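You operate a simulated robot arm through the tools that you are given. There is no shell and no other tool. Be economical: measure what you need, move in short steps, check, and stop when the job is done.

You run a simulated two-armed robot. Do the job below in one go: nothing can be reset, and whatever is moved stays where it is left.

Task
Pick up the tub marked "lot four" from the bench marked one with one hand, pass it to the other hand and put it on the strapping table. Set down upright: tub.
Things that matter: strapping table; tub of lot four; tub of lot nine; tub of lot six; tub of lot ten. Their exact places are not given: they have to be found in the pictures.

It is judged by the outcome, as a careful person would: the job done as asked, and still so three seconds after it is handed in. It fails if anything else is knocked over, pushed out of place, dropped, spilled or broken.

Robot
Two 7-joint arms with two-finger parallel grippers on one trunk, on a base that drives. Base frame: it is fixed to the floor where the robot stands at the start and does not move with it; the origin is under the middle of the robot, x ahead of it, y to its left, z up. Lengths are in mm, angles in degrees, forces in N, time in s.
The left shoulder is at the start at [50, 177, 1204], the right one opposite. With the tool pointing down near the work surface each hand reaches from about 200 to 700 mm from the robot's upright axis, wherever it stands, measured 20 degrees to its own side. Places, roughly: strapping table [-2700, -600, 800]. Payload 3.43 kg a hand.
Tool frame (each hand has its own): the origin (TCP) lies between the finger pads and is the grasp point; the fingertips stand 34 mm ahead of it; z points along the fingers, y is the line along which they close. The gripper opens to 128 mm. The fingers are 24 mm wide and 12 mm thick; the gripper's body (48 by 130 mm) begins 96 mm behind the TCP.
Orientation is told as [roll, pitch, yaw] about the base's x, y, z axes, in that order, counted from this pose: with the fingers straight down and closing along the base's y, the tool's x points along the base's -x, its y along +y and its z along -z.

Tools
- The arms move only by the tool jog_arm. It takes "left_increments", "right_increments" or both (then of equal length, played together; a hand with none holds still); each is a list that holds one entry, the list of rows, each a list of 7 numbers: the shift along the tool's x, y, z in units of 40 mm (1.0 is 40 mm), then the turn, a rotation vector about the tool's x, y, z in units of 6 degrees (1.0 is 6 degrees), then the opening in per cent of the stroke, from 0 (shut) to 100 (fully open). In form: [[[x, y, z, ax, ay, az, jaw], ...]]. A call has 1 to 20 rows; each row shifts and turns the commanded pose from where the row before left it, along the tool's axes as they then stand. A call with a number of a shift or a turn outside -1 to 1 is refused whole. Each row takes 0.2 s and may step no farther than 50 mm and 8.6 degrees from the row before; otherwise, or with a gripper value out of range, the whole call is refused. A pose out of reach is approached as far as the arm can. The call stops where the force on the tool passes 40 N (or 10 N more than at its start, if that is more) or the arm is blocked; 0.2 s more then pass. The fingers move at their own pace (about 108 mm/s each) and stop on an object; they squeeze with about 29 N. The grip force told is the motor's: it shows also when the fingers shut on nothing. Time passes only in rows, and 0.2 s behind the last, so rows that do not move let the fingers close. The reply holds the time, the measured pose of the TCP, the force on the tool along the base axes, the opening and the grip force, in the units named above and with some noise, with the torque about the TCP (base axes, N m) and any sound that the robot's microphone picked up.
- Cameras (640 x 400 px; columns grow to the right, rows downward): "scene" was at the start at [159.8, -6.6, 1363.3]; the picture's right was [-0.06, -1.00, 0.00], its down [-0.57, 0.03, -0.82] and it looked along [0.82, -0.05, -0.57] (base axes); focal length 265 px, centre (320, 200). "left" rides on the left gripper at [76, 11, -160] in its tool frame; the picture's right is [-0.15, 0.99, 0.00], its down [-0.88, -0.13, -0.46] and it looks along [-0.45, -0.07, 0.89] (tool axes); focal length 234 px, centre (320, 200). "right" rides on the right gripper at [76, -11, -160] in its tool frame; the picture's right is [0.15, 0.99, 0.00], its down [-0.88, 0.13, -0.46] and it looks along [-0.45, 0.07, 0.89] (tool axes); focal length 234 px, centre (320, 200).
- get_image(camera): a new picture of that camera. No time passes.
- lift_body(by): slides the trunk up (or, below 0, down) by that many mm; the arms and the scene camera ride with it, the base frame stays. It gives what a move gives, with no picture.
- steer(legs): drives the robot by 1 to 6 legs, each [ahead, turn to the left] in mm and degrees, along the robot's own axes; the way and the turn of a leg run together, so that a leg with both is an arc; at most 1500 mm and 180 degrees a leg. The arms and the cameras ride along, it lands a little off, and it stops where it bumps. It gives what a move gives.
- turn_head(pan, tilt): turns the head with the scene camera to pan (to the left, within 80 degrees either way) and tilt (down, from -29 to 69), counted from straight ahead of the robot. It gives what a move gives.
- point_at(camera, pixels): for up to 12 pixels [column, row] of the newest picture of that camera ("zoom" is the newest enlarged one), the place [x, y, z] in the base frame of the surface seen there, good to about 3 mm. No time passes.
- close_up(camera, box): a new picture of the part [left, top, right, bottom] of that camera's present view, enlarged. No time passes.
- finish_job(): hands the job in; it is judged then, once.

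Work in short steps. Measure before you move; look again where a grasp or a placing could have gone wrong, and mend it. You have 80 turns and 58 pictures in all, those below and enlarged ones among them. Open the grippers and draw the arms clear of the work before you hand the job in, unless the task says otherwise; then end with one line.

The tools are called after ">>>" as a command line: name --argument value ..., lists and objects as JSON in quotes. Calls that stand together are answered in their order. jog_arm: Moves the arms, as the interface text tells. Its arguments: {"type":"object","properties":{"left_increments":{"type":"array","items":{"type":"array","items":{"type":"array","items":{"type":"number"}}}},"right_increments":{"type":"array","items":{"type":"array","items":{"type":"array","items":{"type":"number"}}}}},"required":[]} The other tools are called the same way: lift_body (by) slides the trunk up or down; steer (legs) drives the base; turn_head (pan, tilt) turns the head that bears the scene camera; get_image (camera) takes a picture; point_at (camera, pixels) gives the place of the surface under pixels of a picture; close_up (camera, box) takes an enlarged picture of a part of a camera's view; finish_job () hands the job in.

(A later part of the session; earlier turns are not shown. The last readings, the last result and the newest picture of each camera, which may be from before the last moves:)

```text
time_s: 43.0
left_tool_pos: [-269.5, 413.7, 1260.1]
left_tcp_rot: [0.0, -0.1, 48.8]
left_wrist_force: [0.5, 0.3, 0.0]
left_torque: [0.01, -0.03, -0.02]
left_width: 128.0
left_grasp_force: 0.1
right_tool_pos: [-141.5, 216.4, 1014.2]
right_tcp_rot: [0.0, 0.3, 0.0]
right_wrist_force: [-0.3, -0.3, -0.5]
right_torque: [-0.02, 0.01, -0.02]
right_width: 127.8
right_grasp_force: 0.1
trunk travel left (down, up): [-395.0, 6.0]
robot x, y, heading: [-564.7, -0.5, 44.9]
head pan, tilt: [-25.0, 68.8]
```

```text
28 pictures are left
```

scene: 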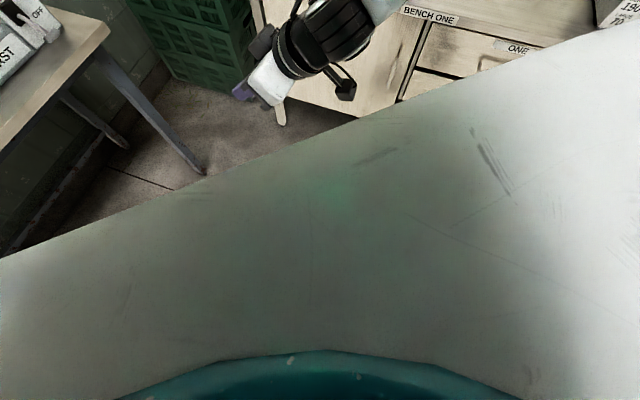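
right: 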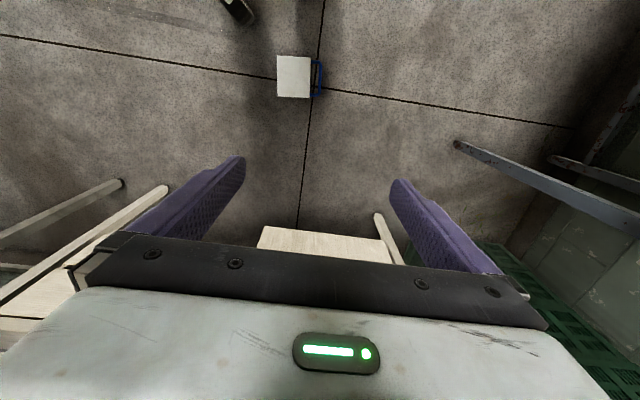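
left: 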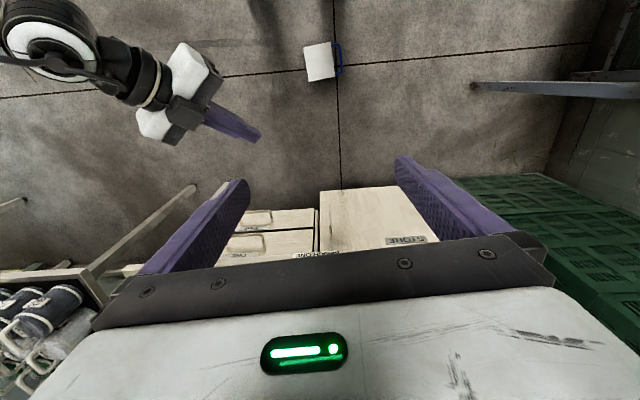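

Clear view of the tub at (293,77), handle on its right side. I enlarge and measure.

>>> close_up --camera "right" --box '[250, 40, 346, 100]'

>>> point_at --camera "right" --pixels '[[280, 60], [306, 60], [280, 93], [306, 94], [320, 65], [320, 78], [320, 92], [330, 78]]'

```text
6.67 times, centred on (298, 70) of right
```

zoom: 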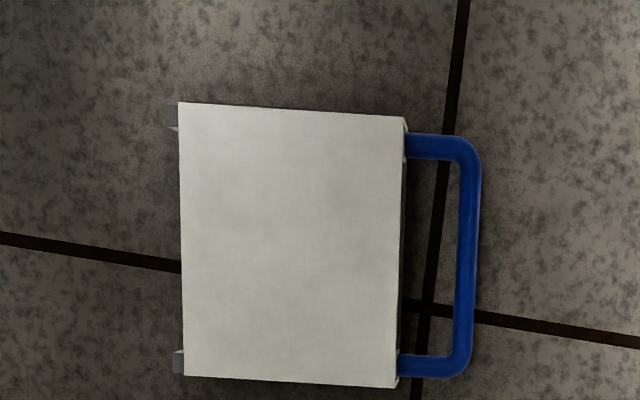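

```text
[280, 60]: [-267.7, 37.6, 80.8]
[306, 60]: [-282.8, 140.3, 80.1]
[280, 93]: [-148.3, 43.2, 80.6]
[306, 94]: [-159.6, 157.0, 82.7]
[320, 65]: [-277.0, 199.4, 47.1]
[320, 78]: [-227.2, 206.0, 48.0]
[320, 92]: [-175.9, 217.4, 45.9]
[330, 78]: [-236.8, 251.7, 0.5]
```

>>> point_at --camera "zoom" --pixels '[[470, 170], [467, 250], [462, 330], [185, 108], [400, 122], [188, 372], [392, 382], [420, 145], [420, 367]]'

```text
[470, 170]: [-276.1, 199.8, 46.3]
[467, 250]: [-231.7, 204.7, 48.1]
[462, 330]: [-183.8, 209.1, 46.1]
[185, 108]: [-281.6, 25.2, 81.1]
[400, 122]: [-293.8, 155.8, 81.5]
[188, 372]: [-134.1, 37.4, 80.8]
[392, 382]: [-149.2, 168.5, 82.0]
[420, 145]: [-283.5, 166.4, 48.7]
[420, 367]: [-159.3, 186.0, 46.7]
```

Handle bar: centre (−229,205,~40), yaw ~5°, 35 mm gap to the rim. I lower the trunk 390 mm and set the right jaws to ~40 mm, moving over the handle with yaw 5°.

>>> lift_body --by -390

>>> jog_arm --right_increments '[[[0.73, -0.09, 0, 0, 0, -0.27, 32], [0.73, -0.09, 0, 0, 0, -0.27, 32], [0.73, -0.09, 0, 0, 0, -0.27, 32], [0, 0, 1, 0, 0, 0, 32], [0, 0, 1, 0, 0, 0, 32], [0, 0, 1, 0, 0, 0, 32], [0, 0, 1, 0, 0, 0, 32], [0, 0, 1, 0, 0, 0, 32], [0, 0, 1, 0, 0, 0, 32], [0, 0, 1, 0, 0, 0, 32]]]'

```text
time_s: 46.8
left_tool_pos: [-269.2, 413.1, 870.0]
left_tcp_rot: [0.0, 0.0, 48.7]
left_wrist_force: [-0.1, -0.1, -0.9]
left_torque: [0.01, 0.02, 0.02]
left_width: 127.9
left_grasp_force: 0.1
right_tool_pos: [-142.9, 215.8, 622.9]
right_tcp_rot: [0.1, 0.2, 0.1]
right_wrist_force: [-0.3, -0.4, -0.9]
right_torque: [0.01, 0.02, -0.01]
right_width: 128.1
right_grasp_force: 0.1
trunk travel left (down, up): [-5.0, 396.0]
robot x, y, heading: [-562.4, -3.2, 45.2]
head pan, tilt: [-25.0, 68.8]
```

```text
time_s: 49.0
left_tool_pos: [-269.2, 412.6, 870.2]
left_tcp_rot: [0.0, -0.1, 48.8]
left_wrist_force: [-0.1, 0.0, -0.2]
left_torque: [-0.01, 0.0, -0.01]
left_width: 127.7
left_grasp_force: 0.1
right_tool_pos: [-161.2, 84.7, 447.9]
right_tcp_rot: [0.1, 0.3, 5.0]
right_wrist_force: [-0.5, -0.7, -0.6]
right_torque: [0.0, 0.01, 0.01]
right_width: 41.0
right_grasp_force: 0.0
right hand out of reach, approached as far as the arm can: row 1, 2, 3, 4, 5, 6, 7, 8, 9, 10
trunk travel left (down, up): [-5.0, 396.0]
robot x, y, heading: [-565.9, 2.0, 45.0]
head pan, tilt: [-25.0, 68.8]
```

The arm is folded too tightly up here, drifting sideways. I descend first (still clear of the tub? fingertips at z 414, fine) another 150 mm and see.

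>>> jog_arm --right_increments '[[[0, 0, 0.9, 0, 0, 0, 32], [0, 0, 0.9, 0, 0, 0, 32], [0, 0, 0.9, 0, 0, 0, 32], [0, 0, 0.9, 0, 0, 0, 32], [0, 0, 0.9, 0, 0, 0, 32]]]'

```text
time_s: 50.1
left_tool_pos: [-268.6, 412.9, 869.7]
left_tcp_rot: [0.0, -0.1, 48.9]
left_wrist_force: [0.7, 0.3, -0.4]
left_torque: [0.0, 0.0, -0.05]
left_width: 127.8
left_grasp_force: 0.0
right_tool_pos: [-127.9, 25.4, 408.5]
right_tcp_rot: [0.2, 0.2, 5.0]
right_wrist_force: [0.3, 0.4, 0.2]
right_torque: [0.01, 0.01, -0.01]
right_width: 41.2
right_grasp_force: 0.1
right hand out of reach, approached as far as the arm can: row 1, 2, 3, 4, 5
trunk travel left (down, up): [-5.0, 396.0]
robot x, y, heading: [-564.0, 0.2, 44.9]
head pan, tilt: [-25.0, 68.8]
```

Descent is being refused, likely joint limits at this wrist yaw (−40° relative). I raise, turn the wrist +40° (yaw 0 relative to the robot), and test descending.

>>> jog_arm --right_increments '[[[0, 0, -0.9, 0, 0, -0.95, 32], [0, 0, -0.9, 0, 0, -0.95, 32], [0, 0, -0.9, 0, 0, -0.95, 32], [0, 0, -0.9, 0, 0, -0.95, 32], [0, 0, 0, 0, 0, -0.95, 32], [0, 0, 0, 0, 0, -0.95, 32], [0, 0, 0, 0, 0, -0.95, 32]]]'

>>> jog_arm --right_increments '[[[0, 0, 0.9, 0, 0, 0, 32], [0, 0, 0.9, 0, 0, 0, 32], [0, 0, 0.9, 0, 0, 0, 32], [0, 0, 0.9, 0, 0, 0, 32], [0, 0, 0.9, 0, 0, 0, 32], [0, 0, 0.9, 0, 0, 0, 32], [0, 0, 0.9, 0, 0, 0, 32], [0, 0, 0.9, 0, 0, 0, 32]]]'

```text
time_s: 51.8
left_tool_pos: [-268.9, 413.4, 870.7]
left_tcp_rot: [0.0, -0.2, 48.8]
left_wrist_force: [0.1, 0.5, -0.6]
left_torque: [0.01, 0.01, 0.02]
left_width: 128.1
left_grasp_force: 0.0
right_tool_pos: [-129.0, 24.7, 551.6]
right_tcp_rot: [0.1, 0.3, 45.0]
right_wrist_force: [0.5, 0.8, -1.0]
right_torque: [0.02, 0.0, 0.03]
right_width: 41.1
right_grasp_force: 0.1
trunk travel left (down, up): [-5.0, 396.0]
robot x, y, heading: [-565.3, 1.9, 44.9]
head pan, tilt: [-25.0, 68.8]
```

```text
time_s: 53.5
left_tool_pos: [-269.0, 412.6, 869.8]
left_tcp_rot: [-0.1, -0.1, 48.8]
left_wrist_force: [-0.1, 0.2, -0.2]
left_torque: [0.01, 0.01, -0.02]
left_width: 127.9
left_grasp_force: 0.0
right_tool_pos: [-120.6, 13.9, 403.4]
right_tcp_rot: [0.2, 0.2, 44.9]
right_wrist_force: [-1.0, -0.1, -0.2]
right_torque: [-0.03, 0.0, 0.0]
right_width: 41.2
right_grasp_force: 0.1
right hand out of reach, approached as far as the arm can: row 5, 6, 7, 8
trunk travel left (down, up): [-5.0, 396.0]
robot x, y, heading: [-560.4, 0.9, 45.1]
head pan, tilt: [-25.0, 68.8]
```

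Limit at z≈403 whichever yaw. I test whether reaching farther out lets it go lower: raise 100, out 200, and descend.

>>> jog_arm --right_increments '[[[-0.5, 0, -0.9, 0, 0, 0, 32], [-0.9, 0, -0.5, 0, 0, 0, 32], [-0.9, 0, 0, 0, 0, 0, 32], [-0.9, 0, 0, 0, 0, 0, 32], [-0.9, 0, 0, 0, 0, 0, 32], [-0.9, 0, 0, 0, 0, 0, 32], [0, 0, 0, 0, 0, 0, 32]]]'

>>> jog_arm --right_increments '[[[0, 0, 0.9, 0, 0, 0, 32], [0, 0, 0.9, 0, 0, 0, 32], [0, 0, 0.9, 0, 0, 0, 32], [0, 0, 0.9, 0, 0, 0, 32], [0, 0, 0.9, 0, 0, 0, 32], [0, 0, 0.9, 0, 0, 0, 32], [0, 0, 0.9, 0, 0, 0, 32], [0, 0, 0.9, 0, 0, 0, 32]]]'

```text
time_s: 55.1
left_tool_pos: [-268.6, 413.5, 869.2]
left_tcp_rot: [0.0, -0.2, 48.8]
left_wrist_force: [0.1, -0.1, -0.5]
left_torque: [0.01, 0.0, 0.02]
left_width: 128.0
left_grasp_force: 0.1
right_tool_pos: [12.8, 130.7, 482.0]
right_tcp_rot: [0.2, 0.2, 44.8]
right_wrist_force: [0.1, -0.3, 1.1]
right_torque: [0.02, 0.02, -0.06]
right_width: 41.0
right_grasp_force: 0.0
right hand out of reach, approached as far as the arm can: row 5, 6
trunk travel left (down, up): [-5.0, 396.0]
robot x, y, heading: [-567.2, 2.4, 45.1]
head pan, tilt: [-25.0, 68.8]
```

```text
time_s: 57.0
left_tool_pos: [-270.6, 414.2, 870.0]
left_tcp_rot: [0.0, -0.1, 48.8]
left_wrist_force: [-0.7, -0.6, 0.1]
left_torque: [0.02, 0.0, 0.0]
left_width: 128.2
left_grasp_force: 0.1
right_tool_pos: [-30.2, 21.8, 402.3]
right_tcp_rot: [0.1, 0.1, 44.8]
right_wrist_force: [-0.1, -0.3, 0.1]
right_torque: [0.01, -0.04, -0.02]
right_width: 40.9
right_grasp_force: 0.0
right hand out of reach, approached as far as the arm can: row 1, 2, 3, 4, 5, 6, 7, 8
trunk travel left (down, up): [-5.0, 396.0]
robot x, y, heading: [-561.8, 1.7, 45.2]
head pan, tilt: [-25.0, 68.8]
```

Still z≈402. I look at how the right arm is folded, to see what blocks it.

>>> turn_head --pan -50 --tilt 45

>>> get_image --camera "scene"

>>> get_image --camera "right"

```text
time_s: 57.8
left_tool_pos: [-268.4, 413.2, 869.7]
left_tcp_rot: [0.0, 0.0, 48.8]
left_wrist_force: [0.3, 0.2, -0.9]
left_torque: [-0.01, -0.02, -0.02]
left_width: 128.0
left_grasp_force: 0.1
right_tool_pos: [-29.9, 21.3, 402.6]
right_tcp_rot: [0.2, 0.2, 44.9]
right_wrist_force: [-0.3, 0.1, -0.2]
right_torque: [0.0, -0.01, -0.03]
right_width: 41.1
right_grasp_force: 0.1
trunk travel left (down, up): [-5.0, 396.0]
robot x, y, heading: [-565.0, -0.4, 45.0]
head pan, tilt: [-50.0, 45.0]
```

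```text
26 pictures are left
```

scene: 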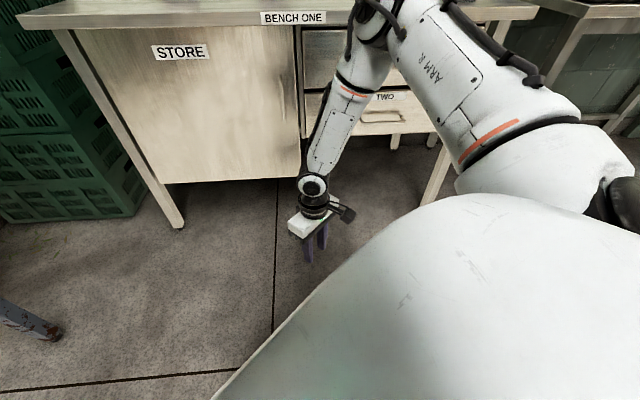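

```text
25 pictures are left
```

right: 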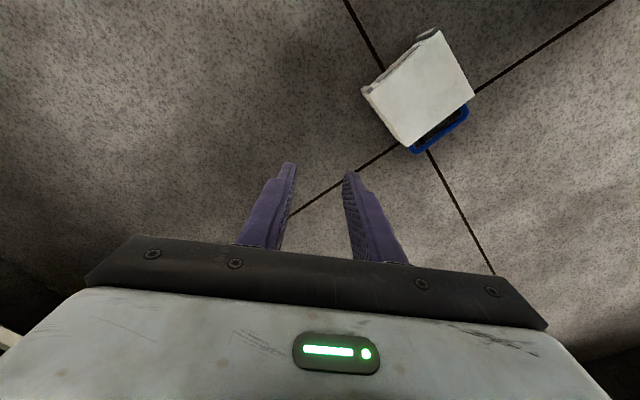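

The elbow sticks up and forward near the bench, with the forearm coming back down. I measure elbow and wrist.

>>> point_at --camera "scene" --pixels '[[375, 22], [355, 85], [312, 187], [320, 215], [425, 10], [480, 140], [550, 165], [350, 20]]'

```text
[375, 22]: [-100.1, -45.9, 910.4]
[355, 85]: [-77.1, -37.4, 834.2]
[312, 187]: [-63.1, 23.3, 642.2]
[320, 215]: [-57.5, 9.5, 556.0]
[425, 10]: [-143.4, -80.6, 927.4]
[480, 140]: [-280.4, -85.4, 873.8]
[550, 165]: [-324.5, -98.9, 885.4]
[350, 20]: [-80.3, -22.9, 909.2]
```

The upper arm is at its lower limit (elbow about at shoulder height), and it drifts outward when asked to go lower. I test whether the arm can drop lower when reaching out to the robot's right side.

>>> jog_arm --right_increments '[[[0.7, -0.9, -0.2, 0, 0, 0, 32], [0.7, -0.9, 0, 0, 0, 0, 32], [0.7, -0.9, 0, 0, 0, 0, 32], [0.7, -0.9, 0, 0, 0, 0, 32], [0.7, -0.9, 0, 0, 0, 0, 32], [0.7, -0.9, 0, 0, 0, 0, 32]]]'

>>> jog_arm --right_increments '[[[0, 0, 0.9, 0, 0, 0, 32], [0, 0, 0.9, 0, 0, 0, 32], [0, 0, 0.9, 0, 0, 0, 32], [0, 0, 0.9, 0, 0, 0, 32], [0, 0, 0.9, 0, 0, 0, 32], [0, 0, 0.9, 0, 0, 0, 32], [0, 0, 0.9, 0, 0, 0, 32]]]'

```text
time_s: 59.2
left_tool_pos: [-269.6, 413.7, 869.8]
left_tcp_rot: [0.0, -0.2, 48.8]
left_wrist_force: [-0.4, 0.3, -0.5]
left_torque: [0.0, 0.0, 0.02]
left_width: 127.9
left_grasp_force: 0.1
right_tool_pos: [4.4, -248.9, 414.6]
right_tcp_rot: [0.1, 0.1, 44.9]
right_wrist_force: [0.0, -0.4, 0.6]
right_torque: [0.03, -0.02, -0.03]
right_width: 41.0
right_grasp_force: 0.1
trunk travel left (down, up): [-5.0, 396.0]
robot x, y, heading: [-570.0, 4.3, 44.7]
head pan, tilt: [-50.0, 45.0]
```

```text
time_s: 60.8
left_tool_pos: [-269.4, 413.4, 869.4]
left_tcp_rot: [0.0, -0.1, 48.9]
left_wrist_force: [0.1, -0.4, 0.9]
left_torque: [0.04, -0.02, 0.0]
left_width: 127.8
left_grasp_force: 0.1
right_tool_pos: [4.9, -252.4, 161.5]
right_tcp_rot: [0.1, 0.2, 44.9]
right_wrist_force: [-0.2, -0.3, 0.1]
right_torque: [0.05, 0.01, -0.01]
right_width: 40.9
right_grasp_force: 0.1
trunk travel left (down, up): [-5.0, 396.0]
robot x, y, heading: [-565.3, -3.3, 45.0]
head pan, tilt: [-50.0, 45.0]
```

Reaching to the right side (226 ahead, 580 right) the arm descends freely to z 161. So I will park the robot facing −x with the tub on its right. I tuck the right arm up and in, then turn toward the south to look at the way.

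>>> jog_arm --right_increments '[[[0, 0, -1, 0, 0, 0, 32], [0, 0, -1, 0, 0, 0, 32], [0, 0, -1, 0, 0, 0, 32], [0, 0, -1, 0, 0, 0, 32], [0, 0, -1, 0, 0, 0, 32], [0, 0, -1, 0, 0, 0, 32], [0, 0, -1, 0, 0, 0, 32], [0, 0, -1, 0, 0, 0, 32], [0, 0, -1, 0, 0, 0, 32], [0, 0, -1, 0, 0, 0, 32], [-0.5, 0.7, 0, 0, 0, 0, 32], [-0.5, 0.7, 0, 0, 0, 0, 32], [-0.5, 0.7, 0, 0, 0, 0, 32], [-0.5, 0.7, 0, 0, 0, 0, 32], [-0.5, 0.7, 0, 0, 0, 0, 32], [-0.5, 0.7, 0, 0, 0, 0, 32], [-0.5, 0.7, 0, 0, 0, 0, 32], [-0.5, 0.7, 0, 0, 0, 0, 32]]]'

>>> steer --legs '[[0, -105]]'

>>> turn_head --pan -30 --tilt 25

>>> get_image --camera "scene"

```text
time_s: 64.6
left_tool_pos: [-269.2, 414.0, 869.6]
left_tcp_rot: [0.0, -0.1, 48.8]
left_wrist_force: [-0.3, 0.0, -1.1]
left_torque: [0.02, 0.01, 0.0]
left_width: 128.1
left_grasp_force: 0.0
right_tool_pos: [-40.2, 21.6, 557.7]
right_tcp_rot: [0.1, 0.3, 44.8]
right_wrist_force: [-0.4, -0.3, 0.0]
right_torque: [0.02, 0.0, -0.01]
right_width: 41.1
right_grasp_force: 0.1
trunk travel left (down, up): [-5.0, 396.0]
robot x, y, heading: [-563.6, 0.9, 45.0]
head pan, tilt: [-50.0, 45.0]
```

```text
time_s: 69.4
left_tool_pos: [-236.9, -387.5, 869.7]
left_tcp_rot: [0.0, 0.0, -55.5]
left_wrist_force: [0.6, -0.1, 0.1]
left_torque: [-0.02, -0.03, -0.01]
left_width: 128.0
left_grasp_force: 0.0
right_tool_pos: [-674.3, -512.7, 556.9]
right_tcp_rot: [0.2, 0.2, -59.6]
right_wrist_force: [0.3, 1.4, -0.7]
right_torque: [0.04, -0.01, -0.03]
right_width: 40.9
right_grasp_force: 0.1
trunk travel left (down, up): [-5.0, 396.0]
robot x, y, heading: [-562.1, -1.0, -59.4]
head pan, tilt: [-50.0, 45.0]
```

```text
time_s: 70.3
left_tool_pos: [-236.5, -387.0, 870.2]
left_tcp_rot: [0.0, -0.1, -55.6]
left_wrist_force: [0.4, 0.5, -0.4]
left_torque: [0.02, -0.01, 0.04]
left_width: 127.9
left_grasp_force: 0.1
right_tool_pos: [-673.3, -512.0, 557.3]
right_tcp_rot: [0.1, 0.2, -59.5]
right_wrist_force: [0.8, 0.4, 0.3]
right_torque: [0.0, -0.01, 0.0]
right_width: 41.1
right_grasp_force: 0.0
trunk travel left (down, up): [-5.0, 396.0]
robot x, y, heading: [-563.6, -0.7, -59.5]
head pan, tilt: [-30.0, 25.0]
```

```text
24 pictures are left
```

scene: 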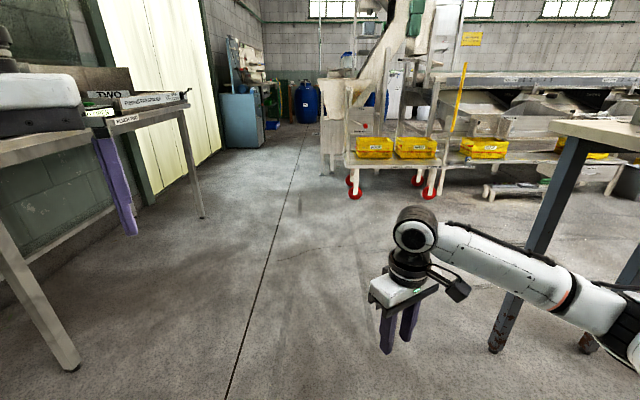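

South is open; a table stands to the west. I measure its near leg and edges.

>>> point_at --camera "scene" --pixels '[[498, 345], [555, 130], [590, 345], [350, 190], [75, 365], [200, 215]]'

```text
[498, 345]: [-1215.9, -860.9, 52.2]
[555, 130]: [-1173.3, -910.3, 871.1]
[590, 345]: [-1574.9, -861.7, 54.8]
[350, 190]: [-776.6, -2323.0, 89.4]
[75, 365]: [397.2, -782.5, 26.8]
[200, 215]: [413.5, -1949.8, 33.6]
```

Clear. I turn to face −y, drive 360, turn to face −x, then reverse to about (−5,−355).

>>> steer --legs '[[0, -30.5], [360, 0], [0, -90]]'

>>> steer --legs '[[-300, 0]]'

```text
time_s: 77.9
left_tool_pos: [-1063.8, -448.4, 870.1]
left_tcp_rot: [0.0, -0.1, -175.5]
left_wrist_force: [0.5, -0.5, -0.7]
left_torque: [0.02, -0.02, -0.03]
left_width: 127.9
left_grasp_force: 0.1
right_tool_pos: [-954.6, -7.0, 557.8]
right_tcp_rot: [0.2, 0.3, -179.4]
right_wrist_force: [-0.2, -0.1, 0.3]
right_torque: [0.03, 0.0, 0.0]
right_width: 41.0
right_grasp_force: 0.1
trunk travel left (down, up): [-5.0, 396.0]
robot x, y, heading: [-565.9, -353.8, -179.4]
head pan, tilt: [-30.0, 25.0]
```

```text
time_s: 80.0
left_tool_pos: [-758.5, -443.5, 869.9]
left_tcp_rot: [-0.1, -0.1, -175.4]
left_wrist_force: [0.0, 0.3, 0.7]
left_torque: [-0.01, -0.03, 0.02]
left_width: 128.2
left_grasp_force: 0.0
right_tool_pos: [-649.7, -2.7, 557.6]
right_tcp_rot: [0.2, 0.2, -179.2]
right_wrist_force: [-0.1, 0.1, -0.5]
right_torque: [0.0, -0.01, 0.0]
right_width: 41.2
right_grasp_force: 0.0
trunk travel left (down, up): [-5.0, 396.0]
robot x, y, heading: [-259.8, -354.4, -179.4]
head pan, tilt: [-30.0, 25.0]
```

>>> steer --legs '[[-250, 0]]'

>>> jog_arm --right_increments '[[[0.5, -0.65, 0, 0, 0, 0, 32], [0.5, -0.65, 0, 0, 0, 0, 32], [0.5, -0.65, 0, 0, 0, 0, 32], [0.5, -0.65, 0, 0, 0, 0, 32], [0.5, -0.65, 0, 0, 0, 0, 32], [0.5, -0.65, 0, 0, 0, 0, 32], [0.5, -0.65, 0, 0, 0, 0, 32], [0.5, -0.65, 0, 0, 0, 0, 32]]]'

>>> get_image --camera "right"

```text
time_s: 81.8
left_tool_pos: [-515.1, -443.4, 871.0]
left_tcp_rot: [0.0, -0.1, -175.2]
left_wrist_force: [0.1, -0.3, -0.5]
left_torque: [-0.01, 0.0, 0.02]
left_width: 128.1
left_grasp_force: 0.0
right_tool_pos: [-410.1, 0.0, 558.1]
right_tcp_rot: [0.3, 0.2, -179.0]
right_wrist_force: [-0.1, 0.0, -1.0]
right_torque: [-0.01, -0.02, 0.01]
right_width: 41.1
right_grasp_force: 0.0
trunk travel left (down, up): [-5.0, 396.0]
robot x, y, heading: [-14.9, -347.7, -179.1]
head pan, tilt: [-30.0, 25.0]
```

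```text
time_s: 83.5
left_tool_pos: [-514.9, -442.7, 870.6]
left_tcp_rot: [0.0, -0.2, -175.0]
left_wrist_force: [0.5, -0.3, 0.0]
left_torque: [0.05, 0.0, -0.02]
left_width: 128.0
left_grasp_force: 0.0
right_tool_pos: [-255.1, 207.5, 557.3]
right_tcp_rot: [0.2, 0.1, -179.0]
right_wrist_force: [0.1, 0.2, 0.6]
right_torque: [-0.01, 0.02, 0.01]
right_width: 40.9
right_grasp_force: 0.0
trunk travel left (down, up): [-5.0, 396.0]
robot x, y, heading: [-15.1, -350.3, -178.8]
head pan, tilt: [-30.0, 25.0]
```

```text
23 pictures are left
```

right: 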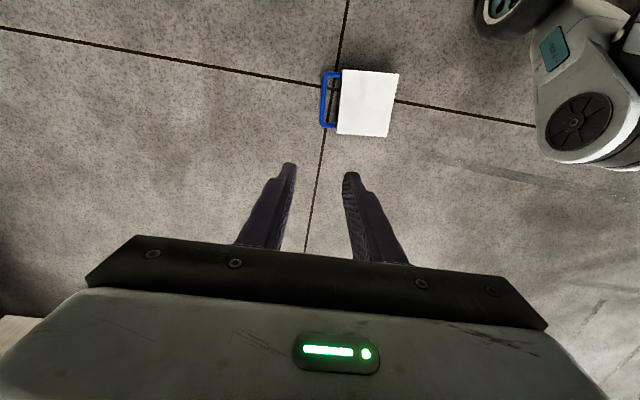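

In line: handle seen at (322,100). I re-measure the bar and rim from here.

>>> close_up --camera "right" --box '[300, 55, 412, 145]'

>>> point_at --camera "right" --pixels '[[323, 80], [323, 100], [323, 118], [345, 75], [341, 130], [396, 78], [386, 133]]'

```text
4.44 times, centred on (356, 100) of right
```

zoom: 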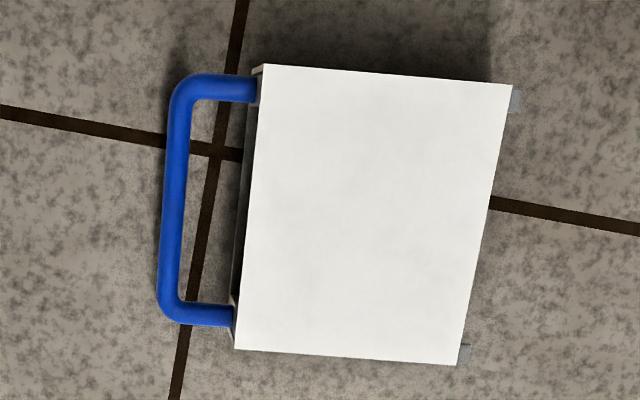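

```text
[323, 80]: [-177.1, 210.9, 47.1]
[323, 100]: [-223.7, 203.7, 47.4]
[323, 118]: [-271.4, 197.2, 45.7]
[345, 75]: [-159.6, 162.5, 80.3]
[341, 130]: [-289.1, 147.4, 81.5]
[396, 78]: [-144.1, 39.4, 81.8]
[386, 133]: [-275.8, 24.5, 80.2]
```

Bar centre (−229,204,41), yaw ~6.5°. I align and come down to z≈150.

>>> jog_arm --right_increments '[[[0.65, 0.09, 0, 0, 0, -0.9, 32], [0, 0, 0.93, 0, 0, 0, 32], [0, 0, 0.93, 0, 0, 0, 32], [0, 0, 0.93, 0, 0, 0, 32], [0, 0, 0.93, 0, 0, 0, 32], [0, 0, 0.93, 0, 0, 0, 32], [0, 0, 0.93, 0, 0, 0, 32], [0, 0, 0.93, 0, 0, 0, 32], [0, 0, 0.93, 0, 0, 0, 32], [0, 0, 0.93, 0, 0, 0, 32], [0, 0, 0.93, 0, 0, 0, 32], [0, 0, 0.93, 0, 0, 0, 32]]]'

>>> get_image --camera "right"

```text
time_s: 86.2
left_tool_pos: [-516.0, -444.4, 869.5]
left_tcp_rot: [0.0, -0.1, -175.1]
left_wrist_force: [-1.2, 0.3, -0.4]
left_torque: [0.01, 0.01, -0.05]
left_width: 127.9
left_grasp_force: 0.1
right_tool_pos: [-224.8, 206.9, 148.0]
right_tcp_rot: [0.3, 0.1, -173.6]
right_wrist_force: [-1.3, 0.5, 0.0]
right_torque: [-0.01, 0.01, 0.01]
right_width: 41.0
right_grasp_force: 0.1
trunk travel left (down, up): [-5.0, 396.0]
robot x, y, heading: [-15.6, -348.0, -178.9]
head pan, tilt: [-30.0, 25.0]
```

```text
21 pictures are left
```

right: 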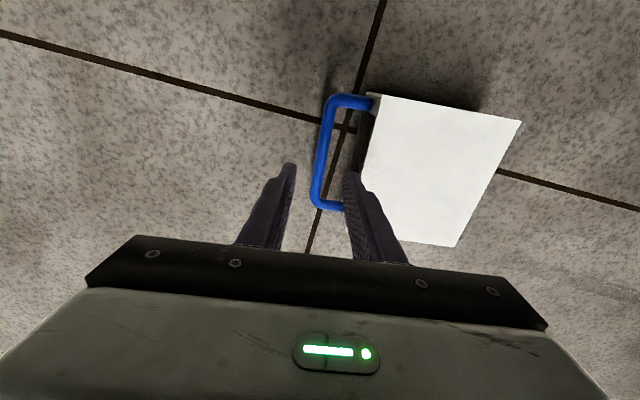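

>>> point_at --camera "right" --pixels '[[328, 125], [322, 155], [316, 190], [365, 140], [290, 170], [350, 178]]'

```text
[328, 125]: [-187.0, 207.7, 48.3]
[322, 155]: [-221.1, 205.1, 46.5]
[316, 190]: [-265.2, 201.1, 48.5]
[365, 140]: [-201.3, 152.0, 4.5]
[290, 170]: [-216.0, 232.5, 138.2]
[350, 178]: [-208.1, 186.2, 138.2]
```

Aligned: bar at y≈204.5 between the fingers. I descend to z≈45 and close gently.

>>> jog_arm --right_increments '[[[-0.05, 0.05, 0.64, 0, 0, 0.1, 32], [-0.05, 0, 0.64, 0, 0, 0.1, 32], [0, 0, 0.64, 0, 0, 0, 32], [0, 0, 0.64, 0, 0, 0, 32]]]'

>>> get_image --camera "right"

```text
time_s: 87.2
left_tool_pos: [-515.6, -443.0, 869.9]
left_tcp_rot: [-0.1, 0.0, -175.1]
left_wrist_force: [-0.3, 0.1, -0.4]
left_torque: [-0.01, 0.0, 0.04]
left_width: 127.9
left_grasp_force: 0.1
right_tool_pos: [-225.5, 199.9, 96.0]
right_tcp_rot: [0.2, 0.1, -174.8]
right_wrist_force: [-0.2, -0.3, 0.1]
right_torque: [-0.02, -0.05, 0.06]
right_width: 40.9
right_grasp_force: 0.0
right hand out of reach, approached as far as the arm can: row 3, 4
trunk travel left (down, up): [-5.0, 396.0]
robot x, y, heading: [-18.6, -348.9, -178.6]
head pan, tilt: [-30.0, 25.0]
```

```text
20 pictures are left
```

right: 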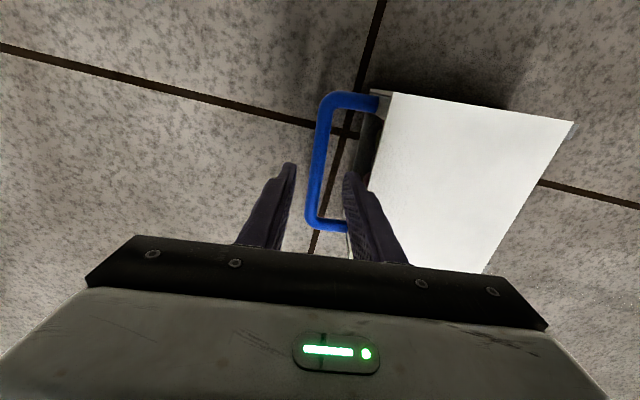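

Reach ends at z 96 with the bar at 41; I need the robot nearer. I raise the hand 160 mm and shift the robot ~136 forward and ~63 toward the tub (centre stays >300 mm from it).

>>> jog_arm --right_increments '[[[0, 0, -1, 0, 0, 0, 32], [0, 0, -1, 0, 0, 0, 32], [0, 0, -1, 0, 0, 0, 32], [0, 0, -1, 0, 0, 0, 32]]]'

>>> steer --legs '[[0, -25], [150, 0], [0, 25]]'

```text
time_s: 88.2
left_tool_pos: [-517.2, -443.2, 869.8]
left_tcp_rot: [0.0, -0.1, -175.1]
left_wrist_force: [0.3, 0.6, 0.1]
left_torque: [-0.04, -0.06, -0.06]
left_width: 127.7
left_grasp_force: 0.0
right_tool_pos: [-227.1, 204.6, 256.9]
right_tcp_rot: [0.2, 0.2, -174.9]
right_wrist_force: [0.5, -0.6, -0.1]
right_torque: [0.03, 0.02, -0.01]
right_width: 40.8
right_grasp_force: 0.0
trunk travel left (down, up): [-5.0, 396.0]
robot x, y, heading: [-19.1, -349.6, -179.0]
head pan, tilt: [-30.0, 25.0]
```

```text
time_s: 92.1
left_tool_pos: [-653.4, -385.1, 869.7]
left_tcp_rot: [0.0, -0.2, -174.8]
left_wrist_force: [0.2, 0.0, -0.4]
left_torque: [0.0, 0.0, -0.02]
left_width: 128.1
left_grasp_force: 0.1
right_tool_pos: [-368.7, 264.5, 257.6]
right_tcp_rot: [0.2, 0.1, -174.4]
right_wrist_force: [-0.4, 0.4, -0.7]
right_torque: [0.04, 0.03, -0.01]
right_width: 41.1
right_grasp_force: 0.0
trunk travel left (down, up): [-5.0, 396.0]
robot x, y, heading: [-151.9, -288.3, -178.6]
head pan, tilt: [-30.0, 25.0]
```

>>> jog_arm --right_increments '[[[0.667, 0.367, 0, 0, 0, 0, 32], [0.667, 0.367, 0, 0, 0, 0, 32], [0.667, 0.367, 0, 0, 0, 0, 32], [0.667, 0.367, 0, 0, 0, 0, 32], [0.667, 0.367, 0, 0, 0, 0, 32], [0, 0, 0.9, 0, 0, 0, 32], [0, 0, 0.9, 0, 0, 0, 32], [0, 0, 0.9, 0, 0, 0, 32]]]'

>>> get_image --camera "right"

>>> point_at --camera "right" --pixels '[[328, 125], [322, 155], [316, 190], [330, 110], [318, 170]]'

```text
time_s: 93.9
left_tool_pos: [-652.0, -385.3, 869.6]
left_tcp_rot: [0.0, -0.1, -174.7]
left_wrist_force: [0.9, -0.3, 1.1]
left_torque: [0.0, -0.01, 0.01]
left_width: 128.1
left_grasp_force: 0.0
right_tool_pos: [-229.3, 205.2, 151.9]
right_tcp_rot: [0.2, 0.2, -174.3]
right_wrist_force: [-0.2, 0.5, 0.4]
right_torque: [0.01, -0.03, 0.04]
right_width: 41.1
right_grasp_force: 0.0
trunk travel left (down, up): [-5.0, 396.0]
robot x, y, heading: [-155.5, -286.2, -178.5]
head pan, tilt: [-30.0, 25.0]
```

```text
19 pictures are left
```

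right: 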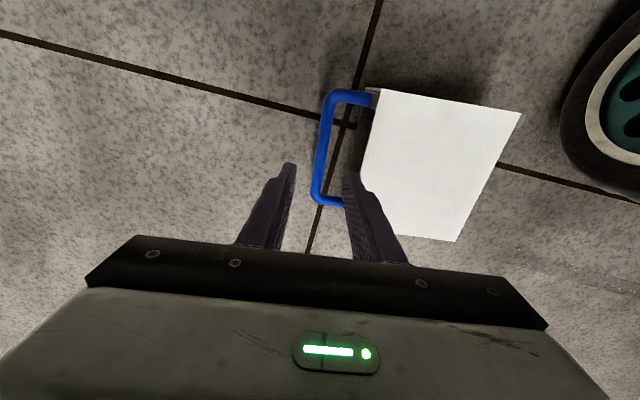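

```text
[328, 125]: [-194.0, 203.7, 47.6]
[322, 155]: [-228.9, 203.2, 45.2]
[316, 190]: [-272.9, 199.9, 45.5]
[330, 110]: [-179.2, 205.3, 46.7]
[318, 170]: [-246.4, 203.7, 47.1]
```

Bar y≈203 under the hand; wheel clear of tub. I descend to z≈46.

>>> jog_arm --right_increments '[[[0, 0.05, 0.66, 0, 0, 0, 32], [0, 0, 0.66, 0, 0, 0, 32], [0, 0, 0.66, 0, 0, 0, 32], [0, 0, 0.66, 0, 0, 0, 32]]]'

```text
time_s: 94.9
left_tool_pos: [-652.5, -385.2, 870.1]
left_tcp_rot: [0.0, -0.1, -174.8]
left_wrist_force: [0.3, -0.4, -0.7]
left_torque: [0.02, 0.01, -0.02]
left_width: 127.6
left_grasp_force: 0.1
right_tool_pos: [-227.0, 201.4, 43.1]
right_tcp_rot: [0.3, 0.0, -174.8]
right_wrist_force: [0.7, 0.6, 0.2]
right_torque: [-0.02, 0.04, 0.0]
right_width: 41.1
right_grasp_force: 0.1
trunk travel left (down, up): [-5.0, 396.0]
robot x, y, heading: [-156.7, -287.9, -178.5]
head pan, tilt: [-30.0, 25.0]
```

Reached z 43 with no contact. I close on the bar.

>>> jog_arm --right_increments '[[[0, 0, 0, 0, 0, 0, 10], [0, 0, 0, 0, 0, 0, 0], [0, 0, 0, 0, 0, 0, 0]]]'

>>> get_image --camera "right"

```text
time_s: 95.7
left_tool_pos: [-652.8, -385.7, 868.7]
left_tcp_rot: [0.0, -0.1, -174.7]
left_wrist_force: [-0.3, 0.6, 0.1]
left_torque: [0.01, 0.03, -0.01]
left_width: 128.0
left_grasp_force: 0.1
right_tool_pos: [-228.0, 201.3, 44.7]
right_tcp_rot: [0.3, 0.2, -174.5]
right_wrist_force: [-1.0, -1.2, 0.7]
right_torque: [-0.07, 0.14, -0.43]
right_width: 13.8
right_grasp_force: 29.0
trunk travel left (down, up): [-5.0, 396.0]
robot x, y, heading: [-155.2, -287.0, -178.6]
head pan, tilt: [-30.0, 25.0]
```

```text
18 pictures are left
```

right: 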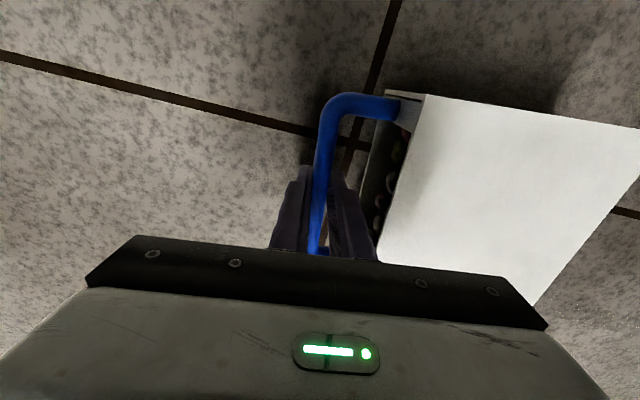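

Bar held (13.8 mm), contents still inside. I lift straight up slowly; the tub should swing to hang below the bar.

>>> jog_arm --right_increments '[[[0, 0, -0.3, 0, 0, 0, 0], [0, 0, -0.3, 0, 0, 0, 0], [0, 0, -0.3, 0, 0, 0, 0], [0, 0, -0.3, 0, 0, 0, 0], [0, 0, -0.3, 0, 0, 0, 0], [0, 0, -0.3, 0, 0, 0, 0]]]'

>>> get_image --camera "right"

```text
time_s: 97.1
left_tool_pos: [-651.9, -385.3, 869.4]
left_tcp_rot: [0.0, -0.1, -174.7]
left_wrist_force: [0.5, -0.9, -0.3]
left_torque: [0.04, -0.02, 0.01]
left_width: 128.0
left_grasp_force: 0.0
right_tool_pos: [-228.1, 202.7, 118.9]
right_tcp_rot: [0.2, 0.2, -174.5]
right_wrist_force: [0.3, -0.1, -2.0]
right_torque: [0.0, 0.31, 0.06]
right_width: 13.8
right_grasp_force: 29.4
trunk travel left (down, up): [-5.0, 396.0]
robot x, y, heading: [-154.9, -290.1, -178.5]
head pan, tilt: [-30.0, 25.0]
```

```text
17 pictures are left
```

right: 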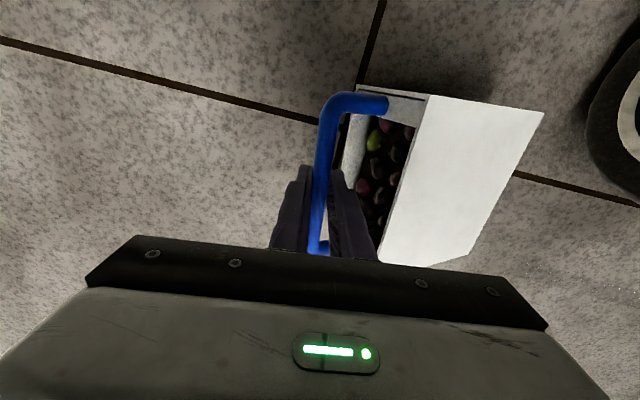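

The tub is swinging upright with its contents in. I keep lifting 180 mm more.

>>> jog_arm --right_increments '[[[0, 0, -0.3, 0, 0, 0, 0], [0, 0, -0.3, 0, 0, 0, 0], [0, 0, -0.3, 0, 0, 0, 0], [0, 0, -0.3, 0, 0, 0, 0], [0, 0, -0.3, 0, 0, 0, 0], [0, 0, -0.3, 0, 0, 0, 0], [0, 0, -0.3, 0, 0, 0, 0], [0, 0, -0.3, 0, 0, 0, 0], [0, 0, -0.5, 0, 0, 0, 0], [0, 0, -0.5, 0, 0, 0, 0], [0, 0, -0.5, 0, 0, 0, 0], [0, 0, -0.5, 0, 0, 0, 0]]]'

>>> get_image --camera "right"

```text
time_s: 99.7
left_tool_pos: [-651.7, -384.5, 870.2]
left_tcp_rot: [0.0, -0.1, -174.8]
left_wrist_force: [0.8, -0.4, 0.4]
left_torque: [-0.01, 0.0, 0.04]
left_width: 128.3
left_grasp_force: 0.0
right_tool_pos: [-227.0, 202.2, 293.8]
right_tcp_rot: [0.4, 0.2, -174.3]
right_wrist_force: [0.4, 0.7, -7.7]
right_torque: [-0.09, 0.03, 0.0]
right_width: 13.7
right_grasp_force: 29.1
trunk travel left (down, up): [-5.0, 396.0]
robot x, y, heading: [-153.1, -290.8, -178.6]
head pan, tilt: [-30.0, 25.0]
```

```text
16 pictures are left
```

right: 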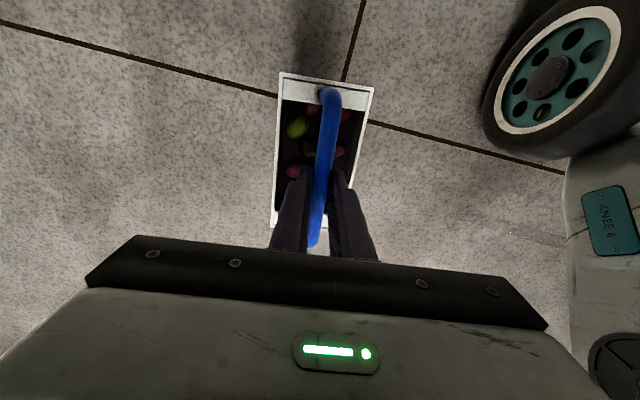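

The tub hangs upright, centred under the right hand (7.7 N, torque ≈0). I raise the trunk fully, then lift the hand 300 mm more.

>>> lift_body --by 390

>>> jog_arm --right_increments '[[[-0.2, 0, -0.75, 0, 0, 0, 0], [-0.2, 0, -0.75, 0, 0, 0, 0], [-0.2, 0, -0.75, 0, 0, 0, 0], [-0.2, 0, -0.75, 0, 0, 0, 0], [-0.2, 0, -0.75, 0, 0, 0, 0], [-0.2, 0, -0.75, 0, 0, 0, 0], [-0.2, 0, -0.75, 0, 0, 0, 0], [-0.2, 0, -0.75, 0, 0, 0, 0], [-0.2, 0, -0.75, 0, 0, 0, 0], [-0.2, 0, -0.75, 0, 0, 0, 0]]]'

```text
time_s: 103.5
left_tool_pos: [-651.9, -384.2, 1260.4]
left_tcp_rot: [0.0, -0.1, -174.7]
left_wrist_force: [1.1, 0.8, -0.1]
left_torque: [0.0, -0.03, -0.01]
left_width: 128.4
left_grasp_force: 0.0
right_tool_pos: [-227.3, 202.7, 681.8]
right_tcp_rot: [0.3, 0.2, -174.3]
right_wrist_force: [0.4, 0.4, -7.1]
right_torque: [-0.08, 0.02, 0.05]
right_width: 13.6
right_grasp_force: 29.1
trunk travel left (down, up): [-395.0, 6.0]
robot x, y, heading: [-153.3, -287.3, -178.7]
head pan, tilt: [-30.0, 25.0]
```

```text
time_s: 105.7
left_tool_pos: [-652.7, -384.7, 1259.5]
left_tcp_rot: [0.0, 0.0, -174.8]
left_wrist_force: [-1.0, -0.4, -0.5]
left_torque: [0.01, 0.03, -0.01]
left_width: 127.9
left_grasp_force: 0.1
right_tool_pos: [-299.4, 186.7, 942.9]
right_tcp_rot: [2.5, -0.8, -174.3]
right_wrist_force: [-0.3, -0.2, -6.9]
right_torque: [-0.01, -0.03, -0.05]
right_width: 13.7
right_grasp_force: 29.3
right hand out of reach, approached as far as the arm can: row 9, 10
trunk travel left (down, up): [-395.0, 6.0]
robot x, y, heading: [-153.1, -288.7, -178.8]
head pan, tilt: [-30.0, 25.0]
```

Now I bring the right hand in front (rel ≈480,−120), moving the left hand a bit further left for room.

>>> jog_arm --right_increments '[[[-0.7, 0.2, 0, 0, 0, 0, 0], [-0.7, 0.2, 0, 0, 0, 0, 0], [-0.7, 0.3, 0, 0, 0, 0, 0], [-0.7, 0.4, 0, 0, 0, 0, 0], [-0.6, 0.6, 0, 0, 0, 0, 0], [-0.6, 0.7, 0, 0, 0, 0, 0], [-0.6, 0.7, 0, 0, 0, 0, 0], [-0.6, 0.7, 0, 0, 0, 0, 0], [-0.6, 0.7, 0, 0, 0, 0, 0], [-0.6, 0.7, 0, 0, 0, 0, 0], [-0.6, 0.7, 0, 0, 0, 0, 0], [-0.6, 0.7, 0, 0, 0, 0, 0], [-0.6, 0.7, 0, 0, 0, 0, 0], [-0.3, 0.7, 0, 0, 0, 0, 0]]]' --left_increments '[[[0, 0.2, 0, 0, 0, 0, 100], [0, 0.2, 0, 0, 0, 0, 100], [0, 0.2, 0, 0, 0, 0, 100], [0, 0.2, 0, 0, 0, 0, 100], [0, 0.2, 0, 0, 0, 0, 100], [0, 0.2, 0, 0, 0, 0, 100], [0, 0.2, 0, 0, 0, 0, 100], [0, 0.2, 0, 0, 0, 0, 100], [0, 0.2, 0, 0, 0, 0, 100], [0, 0.2, 0, 0, 0, 0, 100], [0, 0.2, 0, 0, 0, 0, 100], [0, 0.2, 0, 0, 0, 0, 100], [0, 0.2, 0, 0, 0, 0, 100], [0, 0.2, 0, 0, 0, 0, 100]]]'

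```text
time_s: 108.7
left_tool_pos: [-642.2, -495.3, 1261.5]
left_tcp_rot: [0.0, 0.0, -174.8]
left_wrist_force: [0.1, 0.4, -0.3]
left_torque: [0.01, -0.02, 0.0]
left_width: 128.1
left_grasp_force: 0.1
right_tool_pos: [-624.3, 124.6, 924.4]
right_tcp_rot: [1.1, 0.3, -174.0]
right_wrist_force: [0.0, 0.1, -6.8]
right_torque: [0.02, 0.0, -0.03]
right_width: 13.6
right_grasp_force: 28.8
right hand out of reach, approached as far as the arm can: row 4, 5, 6, 7, 8, 9, 10, 11, 12, 13, 14
trunk travel left (down, up): [-395.0, 6.0]
robot x, y, heading: [-156.4, -286.8, -178.6]
head pan, tilt: [-30.0, 25.0]
```

The arm sticks at this height; I lift the right hand 180 mm first, then move it left.

>>> jog_arm --right_increments '[[[0.1, 0, -0.75, 0, 0, 0, 0], [0.1, 0, -0.75, 0, 0, 0, 0], [0.1, 0, -0.75, 0, 0, 0, 0], [0.1, 0, -0.75, 0, 0, 0, 0], [0.1, 0, -0.75, 0, 0, 0, 0], [0.1, 0, -0.75, 0, 0, 0, 0], [0, 0.6, 0, 0, 0, 0, 0], [0, 0.6, 0, 0, 0, 0, 0], [0, 0.6, 0, 0, 0, 0, 0], [0, 0.6, 0, 0, 0, 0, 0], [0, 0.6, 0, 0, 0, 0, 0], [0, 0.6, 0, 0, 0, 0, 0], [0, 0.6, 0, 0, 0, 0, 0], [0, 0.6, 0, 0, 0, 0, 0], [0, 0.6, 0, 0, 0, 0, 0], [0, 0.6, 0, 0, 0, 0, 0]]]'

```text
time_s: 112.0
left_tool_pos: [-642.7, -494.8, 1259.7]
left_tcp_rot: [0.0, 0.0, -174.7]
left_wrist_force: [0.2, 0.3, 0.1]
left_torque: [-0.01, 0.0, -0.02]
left_width: 128.0
left_grasp_force: 0.0
right_tool_pos: [-602.4, 136.1, 1101.6]
right_tcp_rot: [0.4, 0.2, -174.2]
right_wrist_force: [-0.5, -0.9, -8.2]
right_torque: [0.01, 0.03, 0.01]
right_width: 13.6
right_grasp_force: 29.1
right hand out of reach, approached as far as the arm can: row 1, 7, 8, 9, 10, 11, 12, 13, 14, 15, 16
trunk travel left (down, up): [-395.0, 6.0]
robot x, y, heading: [-153.0, -289.6, -178.5]
head pan, tilt: [-30.0, 25.0]
```

Sideways motion is stuck by a wrist/elbow limit. I now roll the right hand 40° (fingers leaning inward, tub hanging free from the bar), which should free the arm, and take a look.

>>> jog_arm --right_increments '[[[0, 0, 0, -0.6, 0, 0, 0], [0, 0, 0, -0.6, 0, 0, 0], [0, 0, 0, -0.6, 0, 0, 0], [0, 0, 0, -0.6, 0, 0, 0], [0, 0, 0, -0.6, 0, 0, 0], [0, 0, 0, -0.6, 0, 0, 0], [0, 0, 0, -0.6, 0, 0, 0], [0, 0, 0, -0.6, 0, 0, 0], [0, 0, 0, -0.6, 0, 0, 0], [0, 0, 0, -0.6, 0, 0, 0], [0, 0.46, 0.39, 0, 0, 0, 0], [0, 0.46, 0.39, 0, 0, 0, 0], [0, 0.46, 0.39, 0, 0, 0, 0]]]'

>>> turn_head --pan -35 --tilt 25

>>> get_image --camera "scene"

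```text
time_s: 114.8
left_tool_pos: [-642.3, -495.8, 1259.6]
left_tcp_rot: [0.0, 0.0, -174.7]
left_wrist_force: [-0.3, 0.1, 0.4]
left_torque: [0.02, -0.03, 0.02]
left_width: 127.7
left_grasp_force: 0.0
right_tool_pos: [-596.6, 64.7, 1097.6]
right_tcp_rot: [36.2, 0.1, -174.3]
right_wrist_force: [-0.1, 0.0, -7.9]
right_torque: [0.14, 0.0, 0.01]
right_width: 13.8
right_grasp_force: 28.6
trunk travel left (down, up): [-395.0, 6.0]
robot x, y, heading: [-154.5, -291.1, -178.7]
head pan, tilt: [-30.0, 25.0]
```

```text
time_s: 115.5
left_tool_pos: [-643.9, -495.7, 1260.2]
left_tcp_rot: [0.0, 0.1, -174.8]
left_wrist_force: [-0.8, -0.6, 0.8]
left_torque: [0.04, -0.02, -0.06]
left_width: 128.1
left_grasp_force: 0.1
right_tool_pos: [-599.1, 64.1, 1098.4]
right_tcp_rot: [36.2, 0.2, -174.3]
right_wrist_force: [-0.2, -1.1, -8.1]
right_torque: [0.14, 0.03, -0.01]
right_width: 13.4
right_grasp_force: 29.2
trunk travel left (down, up): [-395.0, 6.0]
robot x, y, heading: [-152.3, -292.3, -178.6]
head pan, tilt: [-35.0, 25.0]
```

```text
15 pictures are left
```

scene: 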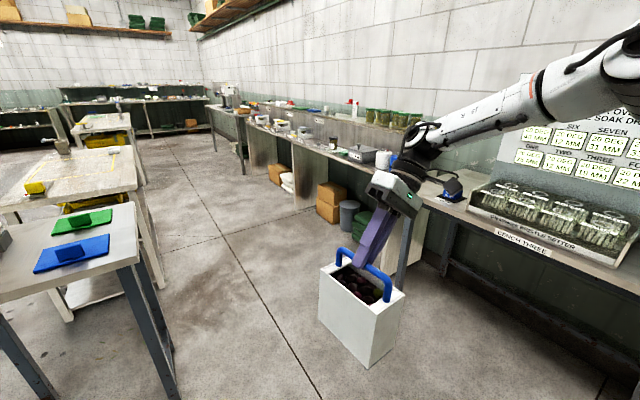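

The roll freed it, and the tub hangs upright from the bar. I continue left 290 mm to the centre.

>>> jog_arm --right_increments '[[[0, 0.55, 0.4, 0, 0, 0, 0], [0, 0.6, 0.44, 0, 0, 0, 0], [0, 0.6, 0.44, 0, 0, 0, 0], [0, 0.6, 0.44, 0, 0, 0, 0], [0, 0.6, 0.44, 0, 0, 0, 0], [0, 0.6, 0.44, 0, 0, 0, 0], [0, 0.6, 0.44, 0, 0, 0, 0], [0, 0.6, 0.44, 0, 0, 0, 0], [0, 0.6, 0.44, 0, 0, 0, 0], [0, 0.4, 0.3, 0, 0, 0, 0]]]'

>>> turn_head --pan 0 --tilt 30

>>> get_image --camera "scene"

```text
time_s: 117.7
left_tool_pos: [-642.6, -495.6, 1260.3]
left_tcp_rot: [0.0, 0.0, -174.7]
left_wrist_force: [0.4, 0.3, 0.0]
left_torque: [-0.02, -0.04, 0.02]
left_width: 128.0
left_grasp_force: 0.0
right_tool_pos: [-550.4, -150.9, 1063.4]
right_tcp_rot: [36.7, -0.1, -174.3]
right_wrist_force: [-1.3, 0.2, -7.5]
right_torque: [0.1, 0.02, 0.0]
right_width: 13.7
right_grasp_force: 29.2
right hand out of reach, approached as far as the arm can: row 7, 8, 9, 10
trunk travel left (down, up): [-395.0, 6.0]
robot x, y, heading: [-155.2, -288.2, -178.5]
head pan, tilt: [-35.0, 25.0]
```

```text
time_s: 118.7
left_tool_pos: [-643.3, -496.0, 1260.1]
left_tcp_rot: [-0.1, 0.0, -174.7]
left_wrist_force: [-0.5, -0.2, -1.4]
left_torque: [0.0, -0.01, -0.01]
left_width: 127.9
left_grasp_force: 0.1
right_tool_pos: [-550.8, -150.6, 1064.0]
right_tcp_rot: [36.6, 0.0, -174.4]
right_wrist_force: [0.3, 0.7, -7.2]
right_torque: [0.13, 0.04, 0.01]
right_width: 13.9
right_grasp_force: 29.1
trunk travel left (down, up): [-395.0, 6.0]
robot x, y, heading: [-151.9, -286.2, -178.5]
head pan, tilt: [0.0, 30.0]
```

```text
14 pictures are left
```

scene: 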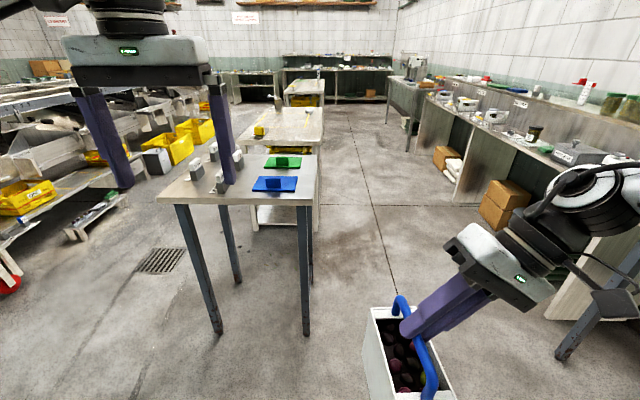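

Right hand now at rel (398,−136,1064), gripping mid-bar; the far part of the bar is free for the left. Crossing is easier higher up, so I raise it 140 mm and go left 100.

>>> jog_arm --right_increments '[[[0, 0.41, -0.565, 0, 0, 0, 0], [0, 0.41, -0.565, 0, 0, 0, 0], [0, 0.41, -0.565, 0, 0, 0, 0], [0, 0.41, -0.565, 0, 0, 0, 0], [0, 0.41, -0.565, 0, 0, 0, 0], [0, 0.4, 0.295, 0, 0, 0, 0], [0, 0.4, 0.295, 0, 0, 0, 0], [0, 0.4, 0.295, 0, 0, 0, 0], [0, 0.4, 0.295, 0, 0, 0, 0], [0, 0.4, 0.295, 0, 0, 0, 0], [0, 0.4, 0.295, 0, 0, 0, 0]]]'

```text
time_s: 121.1
left_tool_pos: [-642.9, -495.2, 1260.5]
left_tcp_rot: [0.0, -0.1, -174.7]
left_wrist_force: [-0.7, -0.1, -0.9]
left_torque: [0.02, 0.0, -0.01]
left_width: 128.0
left_grasp_force: 0.0
right_tool_pos: [-517.2, -134.0, 1113.1]
right_tcp_rot: [36.8, 0.0, -174.3]
right_wrist_force: [-0.2, 0.3, -6.7]
right_torque: [0.14, 0.04, 0.06]
right_width: 13.5
right_grasp_force: 28.8
right hand out of reach, approached as far as the arm can: row 1, 2, 3, 4, 5, 6, 7, 8, 9, 10, 11
trunk travel left (down, up): [-395.0, 6.0]
robot x, y, heading: [-153.0, -289.4, -178.8]
head pan, tilt: [0.0, 30.0]
```

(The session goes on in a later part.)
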